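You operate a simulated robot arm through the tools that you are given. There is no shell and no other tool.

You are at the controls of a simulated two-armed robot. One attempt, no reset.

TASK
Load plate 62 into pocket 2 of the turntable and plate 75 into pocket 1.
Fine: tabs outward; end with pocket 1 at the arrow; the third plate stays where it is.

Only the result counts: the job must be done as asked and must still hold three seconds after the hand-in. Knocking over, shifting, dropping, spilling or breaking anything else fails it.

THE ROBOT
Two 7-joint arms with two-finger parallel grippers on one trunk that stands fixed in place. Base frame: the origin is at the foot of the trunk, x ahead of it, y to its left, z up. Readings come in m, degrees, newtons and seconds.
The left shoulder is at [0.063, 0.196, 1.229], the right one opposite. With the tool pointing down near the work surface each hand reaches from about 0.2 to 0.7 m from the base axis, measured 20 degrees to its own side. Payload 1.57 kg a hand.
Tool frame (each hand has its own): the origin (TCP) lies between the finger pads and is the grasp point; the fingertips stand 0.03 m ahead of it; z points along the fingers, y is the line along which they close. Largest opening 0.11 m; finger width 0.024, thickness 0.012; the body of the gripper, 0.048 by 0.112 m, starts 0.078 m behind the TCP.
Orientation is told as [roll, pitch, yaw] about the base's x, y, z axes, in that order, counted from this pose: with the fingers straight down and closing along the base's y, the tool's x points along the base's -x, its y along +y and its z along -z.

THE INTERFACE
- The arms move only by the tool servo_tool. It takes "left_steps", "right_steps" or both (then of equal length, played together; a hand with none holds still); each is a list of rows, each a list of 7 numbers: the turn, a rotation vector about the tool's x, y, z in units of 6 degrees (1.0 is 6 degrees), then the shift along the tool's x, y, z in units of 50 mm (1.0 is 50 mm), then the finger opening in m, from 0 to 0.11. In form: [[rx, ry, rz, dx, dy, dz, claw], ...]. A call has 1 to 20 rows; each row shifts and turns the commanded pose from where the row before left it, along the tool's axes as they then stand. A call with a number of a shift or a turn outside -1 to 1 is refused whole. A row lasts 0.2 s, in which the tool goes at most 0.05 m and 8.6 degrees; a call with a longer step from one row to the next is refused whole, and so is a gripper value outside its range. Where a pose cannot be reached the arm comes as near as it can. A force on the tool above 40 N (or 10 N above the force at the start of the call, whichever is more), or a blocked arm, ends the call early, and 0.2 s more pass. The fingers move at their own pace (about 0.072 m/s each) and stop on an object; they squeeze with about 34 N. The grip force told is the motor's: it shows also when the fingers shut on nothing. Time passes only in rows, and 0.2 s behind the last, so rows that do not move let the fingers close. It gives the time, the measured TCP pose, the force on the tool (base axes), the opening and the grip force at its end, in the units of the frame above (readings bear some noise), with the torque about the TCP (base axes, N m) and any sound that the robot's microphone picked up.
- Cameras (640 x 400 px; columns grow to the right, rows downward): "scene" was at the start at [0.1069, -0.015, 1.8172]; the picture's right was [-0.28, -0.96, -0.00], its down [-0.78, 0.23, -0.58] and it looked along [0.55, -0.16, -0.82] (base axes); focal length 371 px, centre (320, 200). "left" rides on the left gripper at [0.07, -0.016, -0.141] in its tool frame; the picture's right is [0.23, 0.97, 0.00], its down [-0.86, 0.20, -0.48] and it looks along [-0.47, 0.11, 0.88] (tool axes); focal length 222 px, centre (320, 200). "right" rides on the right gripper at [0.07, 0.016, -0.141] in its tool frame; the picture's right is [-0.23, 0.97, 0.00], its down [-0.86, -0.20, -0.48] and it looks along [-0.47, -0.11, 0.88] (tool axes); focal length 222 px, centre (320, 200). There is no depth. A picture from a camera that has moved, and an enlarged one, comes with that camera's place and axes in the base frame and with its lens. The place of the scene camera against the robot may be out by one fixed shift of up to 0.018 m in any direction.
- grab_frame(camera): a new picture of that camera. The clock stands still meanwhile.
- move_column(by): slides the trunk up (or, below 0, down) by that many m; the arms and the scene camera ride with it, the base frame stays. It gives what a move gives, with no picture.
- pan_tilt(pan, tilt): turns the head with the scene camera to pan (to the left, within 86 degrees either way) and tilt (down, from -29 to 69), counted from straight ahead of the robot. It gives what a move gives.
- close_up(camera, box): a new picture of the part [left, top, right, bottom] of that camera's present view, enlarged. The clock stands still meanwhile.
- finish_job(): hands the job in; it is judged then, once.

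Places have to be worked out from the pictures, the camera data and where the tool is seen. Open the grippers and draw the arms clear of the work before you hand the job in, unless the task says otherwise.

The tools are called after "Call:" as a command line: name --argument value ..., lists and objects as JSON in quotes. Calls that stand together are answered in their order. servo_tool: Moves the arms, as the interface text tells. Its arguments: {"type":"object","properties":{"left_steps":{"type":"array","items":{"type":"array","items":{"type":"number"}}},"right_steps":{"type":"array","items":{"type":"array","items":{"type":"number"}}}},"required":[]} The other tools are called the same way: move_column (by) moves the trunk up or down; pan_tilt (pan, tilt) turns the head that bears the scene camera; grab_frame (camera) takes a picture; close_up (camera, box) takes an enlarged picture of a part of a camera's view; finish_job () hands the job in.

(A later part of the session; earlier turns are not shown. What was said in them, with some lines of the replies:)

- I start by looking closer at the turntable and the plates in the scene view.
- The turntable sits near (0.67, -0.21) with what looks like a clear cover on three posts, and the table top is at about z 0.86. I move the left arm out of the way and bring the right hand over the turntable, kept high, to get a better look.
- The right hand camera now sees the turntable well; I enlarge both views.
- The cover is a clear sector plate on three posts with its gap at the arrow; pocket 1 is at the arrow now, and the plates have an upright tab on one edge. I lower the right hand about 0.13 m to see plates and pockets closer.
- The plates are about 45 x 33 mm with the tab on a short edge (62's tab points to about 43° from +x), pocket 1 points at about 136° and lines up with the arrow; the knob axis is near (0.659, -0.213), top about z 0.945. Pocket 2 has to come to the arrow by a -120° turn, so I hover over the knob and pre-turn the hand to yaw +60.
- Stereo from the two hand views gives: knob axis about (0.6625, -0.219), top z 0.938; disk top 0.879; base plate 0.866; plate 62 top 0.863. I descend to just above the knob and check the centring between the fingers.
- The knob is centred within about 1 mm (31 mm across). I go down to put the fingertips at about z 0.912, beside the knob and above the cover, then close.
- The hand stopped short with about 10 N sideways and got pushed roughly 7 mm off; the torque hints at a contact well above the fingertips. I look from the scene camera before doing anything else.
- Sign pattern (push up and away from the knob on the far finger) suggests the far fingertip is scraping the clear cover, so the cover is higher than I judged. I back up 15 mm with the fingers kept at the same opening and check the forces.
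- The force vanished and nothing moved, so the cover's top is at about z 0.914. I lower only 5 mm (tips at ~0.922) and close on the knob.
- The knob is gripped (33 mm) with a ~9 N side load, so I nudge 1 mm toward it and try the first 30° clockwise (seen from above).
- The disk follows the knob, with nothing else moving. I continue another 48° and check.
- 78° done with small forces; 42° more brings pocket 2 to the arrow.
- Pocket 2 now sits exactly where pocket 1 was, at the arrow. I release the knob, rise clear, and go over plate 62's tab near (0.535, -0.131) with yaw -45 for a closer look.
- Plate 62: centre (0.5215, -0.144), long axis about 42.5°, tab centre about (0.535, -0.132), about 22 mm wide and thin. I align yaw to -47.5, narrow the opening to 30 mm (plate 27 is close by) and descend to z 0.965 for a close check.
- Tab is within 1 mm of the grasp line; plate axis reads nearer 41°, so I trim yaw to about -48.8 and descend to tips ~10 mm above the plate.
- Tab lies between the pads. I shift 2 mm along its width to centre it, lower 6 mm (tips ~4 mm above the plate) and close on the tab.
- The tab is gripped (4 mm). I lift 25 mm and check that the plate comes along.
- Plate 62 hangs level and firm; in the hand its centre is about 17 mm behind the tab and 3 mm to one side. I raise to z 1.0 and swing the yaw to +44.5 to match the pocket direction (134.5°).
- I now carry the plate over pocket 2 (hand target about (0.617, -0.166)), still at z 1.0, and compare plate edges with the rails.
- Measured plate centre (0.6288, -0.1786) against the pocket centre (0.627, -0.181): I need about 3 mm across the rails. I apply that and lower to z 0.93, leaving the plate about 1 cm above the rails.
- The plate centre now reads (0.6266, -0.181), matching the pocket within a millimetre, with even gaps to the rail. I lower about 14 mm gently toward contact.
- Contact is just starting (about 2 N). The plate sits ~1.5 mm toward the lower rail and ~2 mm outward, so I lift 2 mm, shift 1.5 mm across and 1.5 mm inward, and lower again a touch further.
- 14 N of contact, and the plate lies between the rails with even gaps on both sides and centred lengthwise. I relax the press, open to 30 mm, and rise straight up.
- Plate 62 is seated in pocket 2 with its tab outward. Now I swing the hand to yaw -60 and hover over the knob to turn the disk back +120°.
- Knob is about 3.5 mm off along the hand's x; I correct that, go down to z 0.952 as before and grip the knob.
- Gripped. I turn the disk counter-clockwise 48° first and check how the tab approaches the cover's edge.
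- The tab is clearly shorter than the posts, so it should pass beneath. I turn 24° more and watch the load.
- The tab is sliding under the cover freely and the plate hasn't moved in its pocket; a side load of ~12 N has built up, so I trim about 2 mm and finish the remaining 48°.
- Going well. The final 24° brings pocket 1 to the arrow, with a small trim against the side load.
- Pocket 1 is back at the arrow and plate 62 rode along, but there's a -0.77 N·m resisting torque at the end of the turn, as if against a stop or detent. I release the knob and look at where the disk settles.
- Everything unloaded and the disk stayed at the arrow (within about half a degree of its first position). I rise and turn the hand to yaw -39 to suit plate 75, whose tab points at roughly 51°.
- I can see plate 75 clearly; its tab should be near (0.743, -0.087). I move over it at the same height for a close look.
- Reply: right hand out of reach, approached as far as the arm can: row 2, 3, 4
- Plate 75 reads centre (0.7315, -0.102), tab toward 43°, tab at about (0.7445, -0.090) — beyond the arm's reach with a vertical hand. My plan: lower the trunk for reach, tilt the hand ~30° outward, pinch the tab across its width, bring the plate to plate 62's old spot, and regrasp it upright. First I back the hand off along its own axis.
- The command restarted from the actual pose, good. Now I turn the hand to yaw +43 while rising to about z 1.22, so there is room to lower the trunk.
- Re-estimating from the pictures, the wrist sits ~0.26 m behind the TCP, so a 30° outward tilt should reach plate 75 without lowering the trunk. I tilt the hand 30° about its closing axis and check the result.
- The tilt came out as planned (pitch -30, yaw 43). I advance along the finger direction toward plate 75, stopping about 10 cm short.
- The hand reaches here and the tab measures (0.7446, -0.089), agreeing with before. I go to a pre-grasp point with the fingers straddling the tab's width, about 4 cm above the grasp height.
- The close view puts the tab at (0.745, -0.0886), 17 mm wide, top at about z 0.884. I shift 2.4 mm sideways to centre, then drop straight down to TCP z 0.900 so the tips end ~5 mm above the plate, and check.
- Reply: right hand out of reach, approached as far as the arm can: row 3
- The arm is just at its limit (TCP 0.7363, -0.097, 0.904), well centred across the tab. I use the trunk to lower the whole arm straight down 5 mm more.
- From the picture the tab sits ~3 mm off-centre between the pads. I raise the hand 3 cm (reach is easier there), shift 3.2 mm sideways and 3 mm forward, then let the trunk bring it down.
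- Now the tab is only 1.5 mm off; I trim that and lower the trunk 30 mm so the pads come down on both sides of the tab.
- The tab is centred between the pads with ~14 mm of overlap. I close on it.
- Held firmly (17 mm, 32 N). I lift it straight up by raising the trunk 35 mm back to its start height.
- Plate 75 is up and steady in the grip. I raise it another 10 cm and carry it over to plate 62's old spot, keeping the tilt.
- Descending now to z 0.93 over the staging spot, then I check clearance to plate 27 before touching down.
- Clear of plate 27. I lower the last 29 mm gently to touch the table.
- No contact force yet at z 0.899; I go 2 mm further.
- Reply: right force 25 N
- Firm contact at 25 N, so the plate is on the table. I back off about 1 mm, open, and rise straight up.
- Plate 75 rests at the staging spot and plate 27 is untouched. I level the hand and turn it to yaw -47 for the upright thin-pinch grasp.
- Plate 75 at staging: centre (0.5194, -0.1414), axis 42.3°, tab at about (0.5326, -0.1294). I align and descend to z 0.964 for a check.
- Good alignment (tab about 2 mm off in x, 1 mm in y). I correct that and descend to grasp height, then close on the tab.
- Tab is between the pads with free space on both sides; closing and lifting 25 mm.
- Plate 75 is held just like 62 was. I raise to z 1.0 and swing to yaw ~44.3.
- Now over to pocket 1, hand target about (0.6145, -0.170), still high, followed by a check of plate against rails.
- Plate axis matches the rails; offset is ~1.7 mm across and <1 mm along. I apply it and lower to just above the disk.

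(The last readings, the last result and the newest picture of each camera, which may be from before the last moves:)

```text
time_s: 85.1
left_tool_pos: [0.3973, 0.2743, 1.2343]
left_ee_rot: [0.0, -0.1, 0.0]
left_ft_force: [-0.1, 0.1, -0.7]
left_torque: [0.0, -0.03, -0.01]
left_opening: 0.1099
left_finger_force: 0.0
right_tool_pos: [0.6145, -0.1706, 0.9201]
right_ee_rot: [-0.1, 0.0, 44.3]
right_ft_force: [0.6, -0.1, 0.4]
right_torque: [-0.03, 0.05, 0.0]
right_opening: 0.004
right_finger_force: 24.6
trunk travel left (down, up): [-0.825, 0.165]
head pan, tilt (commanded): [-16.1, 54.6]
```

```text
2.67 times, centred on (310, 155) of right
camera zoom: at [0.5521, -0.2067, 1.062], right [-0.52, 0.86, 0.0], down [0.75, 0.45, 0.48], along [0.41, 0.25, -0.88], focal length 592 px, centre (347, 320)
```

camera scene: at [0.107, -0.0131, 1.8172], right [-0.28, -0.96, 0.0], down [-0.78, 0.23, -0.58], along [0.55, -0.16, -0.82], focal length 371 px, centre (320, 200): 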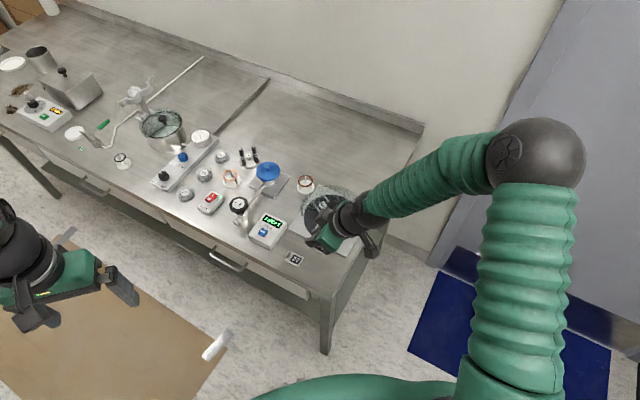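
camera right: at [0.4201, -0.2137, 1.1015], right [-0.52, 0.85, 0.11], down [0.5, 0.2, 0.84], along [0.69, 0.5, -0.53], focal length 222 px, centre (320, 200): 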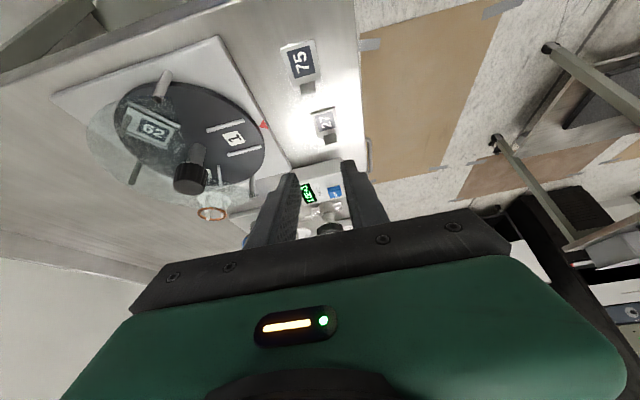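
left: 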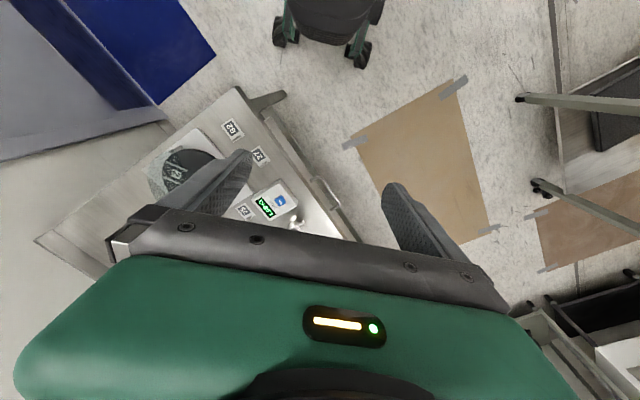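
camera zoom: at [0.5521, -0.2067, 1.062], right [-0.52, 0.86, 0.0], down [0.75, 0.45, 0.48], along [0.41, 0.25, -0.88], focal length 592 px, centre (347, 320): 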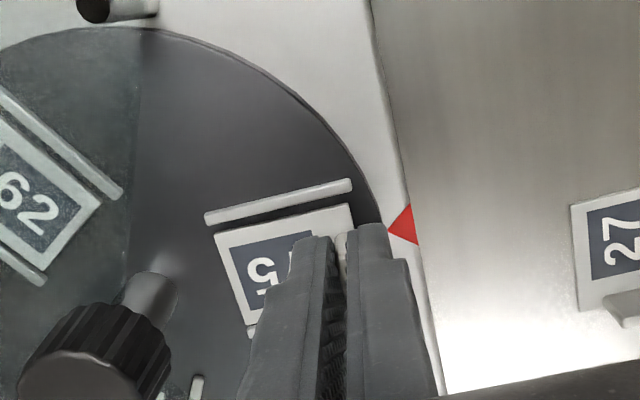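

Gaps to both rails look even, lengthwise centring within half a millimetre. I lower the last few millimetres to seat it.

Call:
servo_tool --right_steps '[[0, 0, 0, 0, 0, 0.04, 0.0], [0, 0, 0, 0, 0, 0.03, 0.0], [0, 0, 0, 0, 0, 0, 0.0]]'

Call:
close_up --camera "right" --box '[220, 80, 400, 230]'

```text
time_s: 85.9
left_tool_pos: [0.3981, 0.2739, 1.2357]
left_ee_rot: [0.0, 0.0, 0.1]
left_ft_force: [-0.8, 0.1, -0.3]
left_torque: [-0.02, 0.02, 0.0]
left_opening: 0.1098
left_finger_force: 0.0
right_tool_pos: [0.6152, -0.1715, 0.9194]
right_ee_rot: [-0.1, -0.1, 44.3]
right_ft_force: [1.1, -1.2, 2.2]
right_torque: [-0.01, 0.01, -0.01]
right_opening: 0.0042
right_finger_force: 24.4
trunk travel left (down, up): [-0.825, 0.165]
head pan, tilt (commanded): [-16.1, 54.6]
```

```text
2.67 times, centred on (310, 155) of right
camera zoom: at [0.552, -0.2063, 1.0585], right [-0.52, 0.86, 0.0], down [0.75, 0.45, 0.48], along [0.41, 0.25, -0.88], focal length 592 px, centre (347, 320)
```

zoom: 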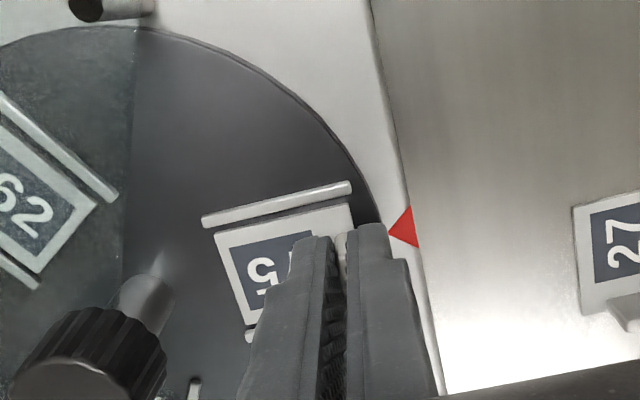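

Contact is just beginning (2 N); 2 mm more to confirm it is seated.

Call:
servo_tool --right_steps '[[0, 0, 0, 0, 0, 0.02, 0.0], [0, 0, 0, 0, 0, 0.02, 0.0], [0, 0, 0, 0, 0, 0, 0.0]]'

Call:
close_up --camera "right" --box '[220, 80, 400, 230]'

```text
time_s: 86.7
left_tool_pos: [0.3953, 0.2751, 1.235]
left_ee_rot: [-0.1, -0.3, -0.1]
left_ft_force: [0.9, -0.4, 0.1]
left_torque: [-0.01, -0.03, -0.01]
left_opening: 0.1098
left_finger_force: 0.0
right_tool_pos: [0.6141, -0.1707, 0.916]
right_ee_rot: [-0.2, -0.2, 44.3]
right_ft_force: [1.2, -0.6, 23.7]
right_torque: [-0.08, -0.01, 0.0]
right_opening: 0.0042
right_finger_force: 24.6
trunk travel left (down, up): [-0.825, 0.165]
head pan, tilt (commanded): [-16.1, 54.6]
```

```text
2.67 times, centred on (310, 155) of right
camera zoom: at [0.5514, -0.2059, 1.0579], right [-0.52, 0.86, 0.0], down [0.75, 0.45, 0.48], along [0.42, 0.25, -0.88], focal length 592 px, centre (347, 320)
```

zoom: 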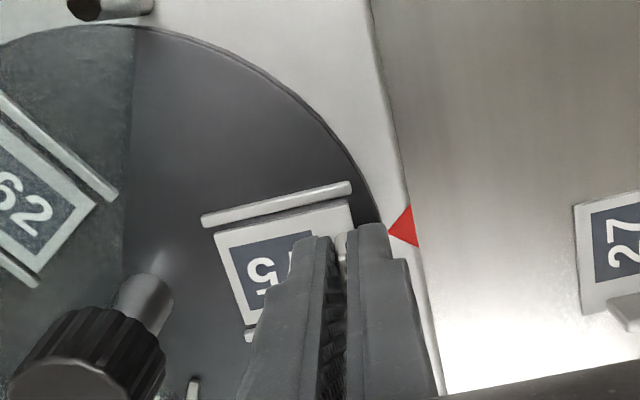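

Seated (24 N). I relieve the pressure, open to 30 mm, and rise straight up clear.

Call:
servo_tool --right_steps '[[0, 0, 0, 0, 0, -0.04, 0.0], [0, 0, 0, 0, 0, 0, 0.0], [0, 0, 0, 0, 0, 0, 0.015], [0, 0, 0, 0, 0, 0, 0.03], [0, 0, 0, 0, 0, 0, 0.03], [0, 0, 0, 0, 0, -0.2, 0.03], [0, 0, 0, 0, 0, -0.6, 0.03], [0, 0, 0, 0, 0, -0.9, 0.03], [0, 0, 0, 0, 0, -0.6, 0.03], [0, 0, 0, 0, 0, 0, 0.03]]'

Call:
close_up --camera "right" --box '[220, 60, 420, 230]'

Call:
close_up --camera "scene" --box '[270, 170, 380, 270]'

```text
time_s: 88.9
left_tool_pos: [0.3986, 0.2732, 1.233]
left_ee_rot: [0.1, 0.0, 0.0]
left_ft_force: [-0.3, -0.9, -0.1]
left_torque: [-0.02, 0.01, 0.0]
left_opening: 0.1098
left_finger_force: 0.0
right_tool_pos: [0.6171, -0.1683, 1.0295]
right_ee_rot: [0.0, 0.0, 44.2]
right_ft_force: [0.3, -0.4, -0.8]
right_torque: [0.0, 0.0, -0.02]
right_opening: 0.03
right_finger_force: 0.1
trunk travel left (down, up): [-0.825, 0.165]
head pan, tilt (commanded): [-16.1, 54.6]
```

```text
2.35 times, centred on (320, 145) of right
camera zoom: at [0.5548, -0.2044, 1.171], right [-0.52, 0.86, 0.0], down [0.75, 0.45, 0.48], along [0.41, 0.25, -0.88], focal length 523 px, centre (320, 329)
```

zoom: 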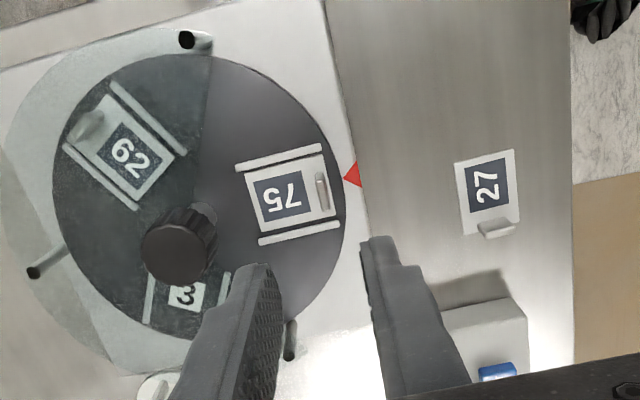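

```text
4.00 times, centred on (325, 220) of scene
camera zoom: at [0.1083, -0.0122, 1.8171], right [-0.28, -0.96, 0.0], down [-0.78, 0.23, -0.58], along [0.55, -0.16, -0.82], focal length 1484 px, centre (300, 120)
```

zoom: 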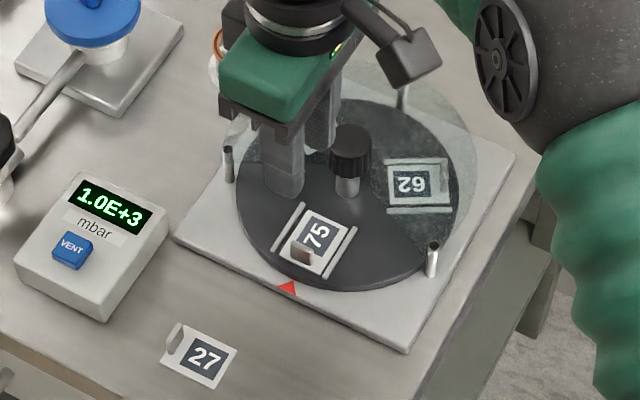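

Both plates are in their pockets, tabs outward, pocket 1's axis passes within ~0.5 mm of the arrow, and plate 27 is where it was. I raise the right hand and draw it back clear, grippers open.

Call:
servo_tool --right_steps '[[0, 0, 0, 0, 0, -0.95, 0.03], [0, 0, 0, 0, 0, -0.95, 0.03], [0, 0, 0, 0, 0, -0.95, 0.05], [0, 0, 0, 0.95, 0, 0, 0.08], [0, 0, 0, 0.95, 0, 0, 0.11], [0, 0, 0, 0.95, 0, 0, 0.11], [0, 0, 0, 0.95, 0, 0, 0.11], [0, 0, 0, 0, 0, 0, 0.11], [0, 0, 0, 0, 0, 0, 0.11]]'

Call:
grab_frame --camera "scene"

Call:
close_up --camera "scene" --box '[280, 170, 380, 280]'

```text
time_s: 90.9
left_tool_pos: [0.3993, 0.2735, 1.2334]
left_ee_rot: [0.0, 0.0, 0.0]
left_ft_force: [0.9, -0.3, 0.4]
left_torque: [-0.01, 0.01, 0.02]
left_opening: 0.1098
left_finger_force: 0.1
right_tool_pos: [0.4799, -0.3049, 1.1731]
right_ee_rot: [0.0, 0.1, 44.4]
right_ft_force: [0.0, 0.1, -0.1]
right_torque: [0.01, 0.0, -0.01]
right_opening: 0.1099
right_finger_force: 0.0
trunk travel left (down, up): [-0.825, 0.165]
head pan, tilt (commanded): [-16.1, 54.6]
```

```text
taken
camera scene: at [0.1077, -0.0125, 1.8171], right [-0.28, -0.96, 0.0], down [-0.78, 0.23, -0.58], along [0.55, -0.16, -0.82], focal length 371 px, centre (320, 200)
```

scene: 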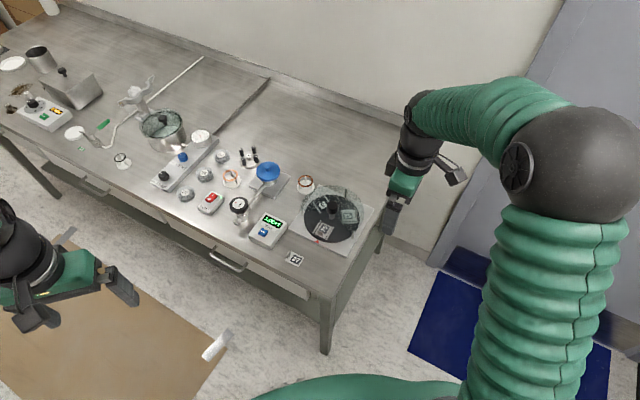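

```text
3.64 times, centred on (330, 225) of scene
camera zoom: at [0.1077, -0.0125, 1.8171], right [-0.28, -0.96, 0.0], down [-0.78, 0.23, -0.58], along [0.55, -0.16, -0.82], focal length 1349 px, centre (284, 109)
```

zoom: 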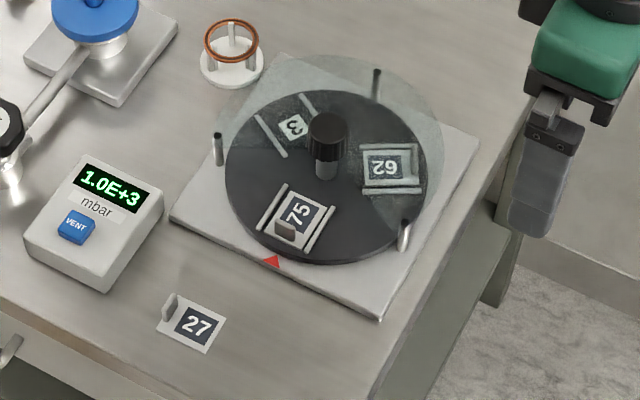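

The arms are clear. One last enlarged look at the turntable to verify seating and arrow alignment.

Call:
close_up --camera "scene" --box '[300, 185, 365, 245]'

Call:
grab_frame --camera "right"

```text
6.67 times, centred on (332, 215) of scene
camera zoom: at [0.1077, -0.0125, 1.8171], right [-0.28, -0.96, 0.0], down [-0.78, 0.23, -0.58], along [0.55, -0.16, -0.82], focal length 2474 px, centre (237, 100)
```

zoom: 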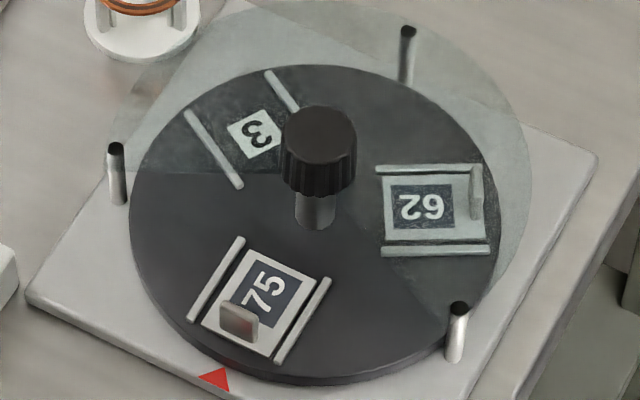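

```text
taken
camera right: at [0.4183, -0.3401, 1.3135], right [-0.52, 0.86, 0.0], down [0.75, 0.45, 0.48], along [0.41, 0.25, -0.88], focal length 222 px, centre (320, 200)
```

right: 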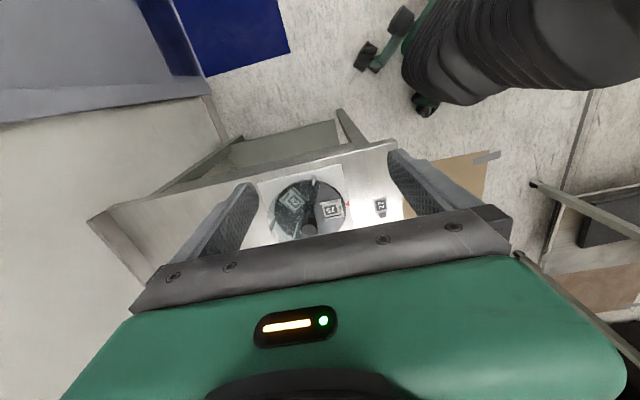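

Plate 75 lies in pocket 1 at the arrow and plate 62 in pocket 2. Both tabs point outward, both plates are flat between their rails, plate 27 is untouched and both grippers are open and clear. I hand the job in.

Call:
finish_job

```text
The job is handed in.
```

The job is handed in. Plate 62 is in pocket 2 and plate 75 is in pocket 1. Both lie flat between their rails with the tabs outward.

- **Arrow:** Pocket 1 ends at the arrow. In the last pictures its axis passes within about half a millimetre of the arrow.
- **Third plate:** Plate 27 is where it was, and both grippers are open and clear of the work.
- **Plate 75:** It was out of reach with the hand upright. I picked it up with the hand tilted, set it down for a moment where plate 62 had been, then regripped it and loaded it.
- **Cover contact:** While lining up on the knob the first time, a fingertip seems to have scraped the turntable's clear cover at about 10 N. I backed off, and the pictures showed nothing shifted.
- **Resistance at the end of the turn:** Turning pocket 1 back to the arrow met some resistance at the end. It went away when I let go of the knob, and the disk stayed in place.
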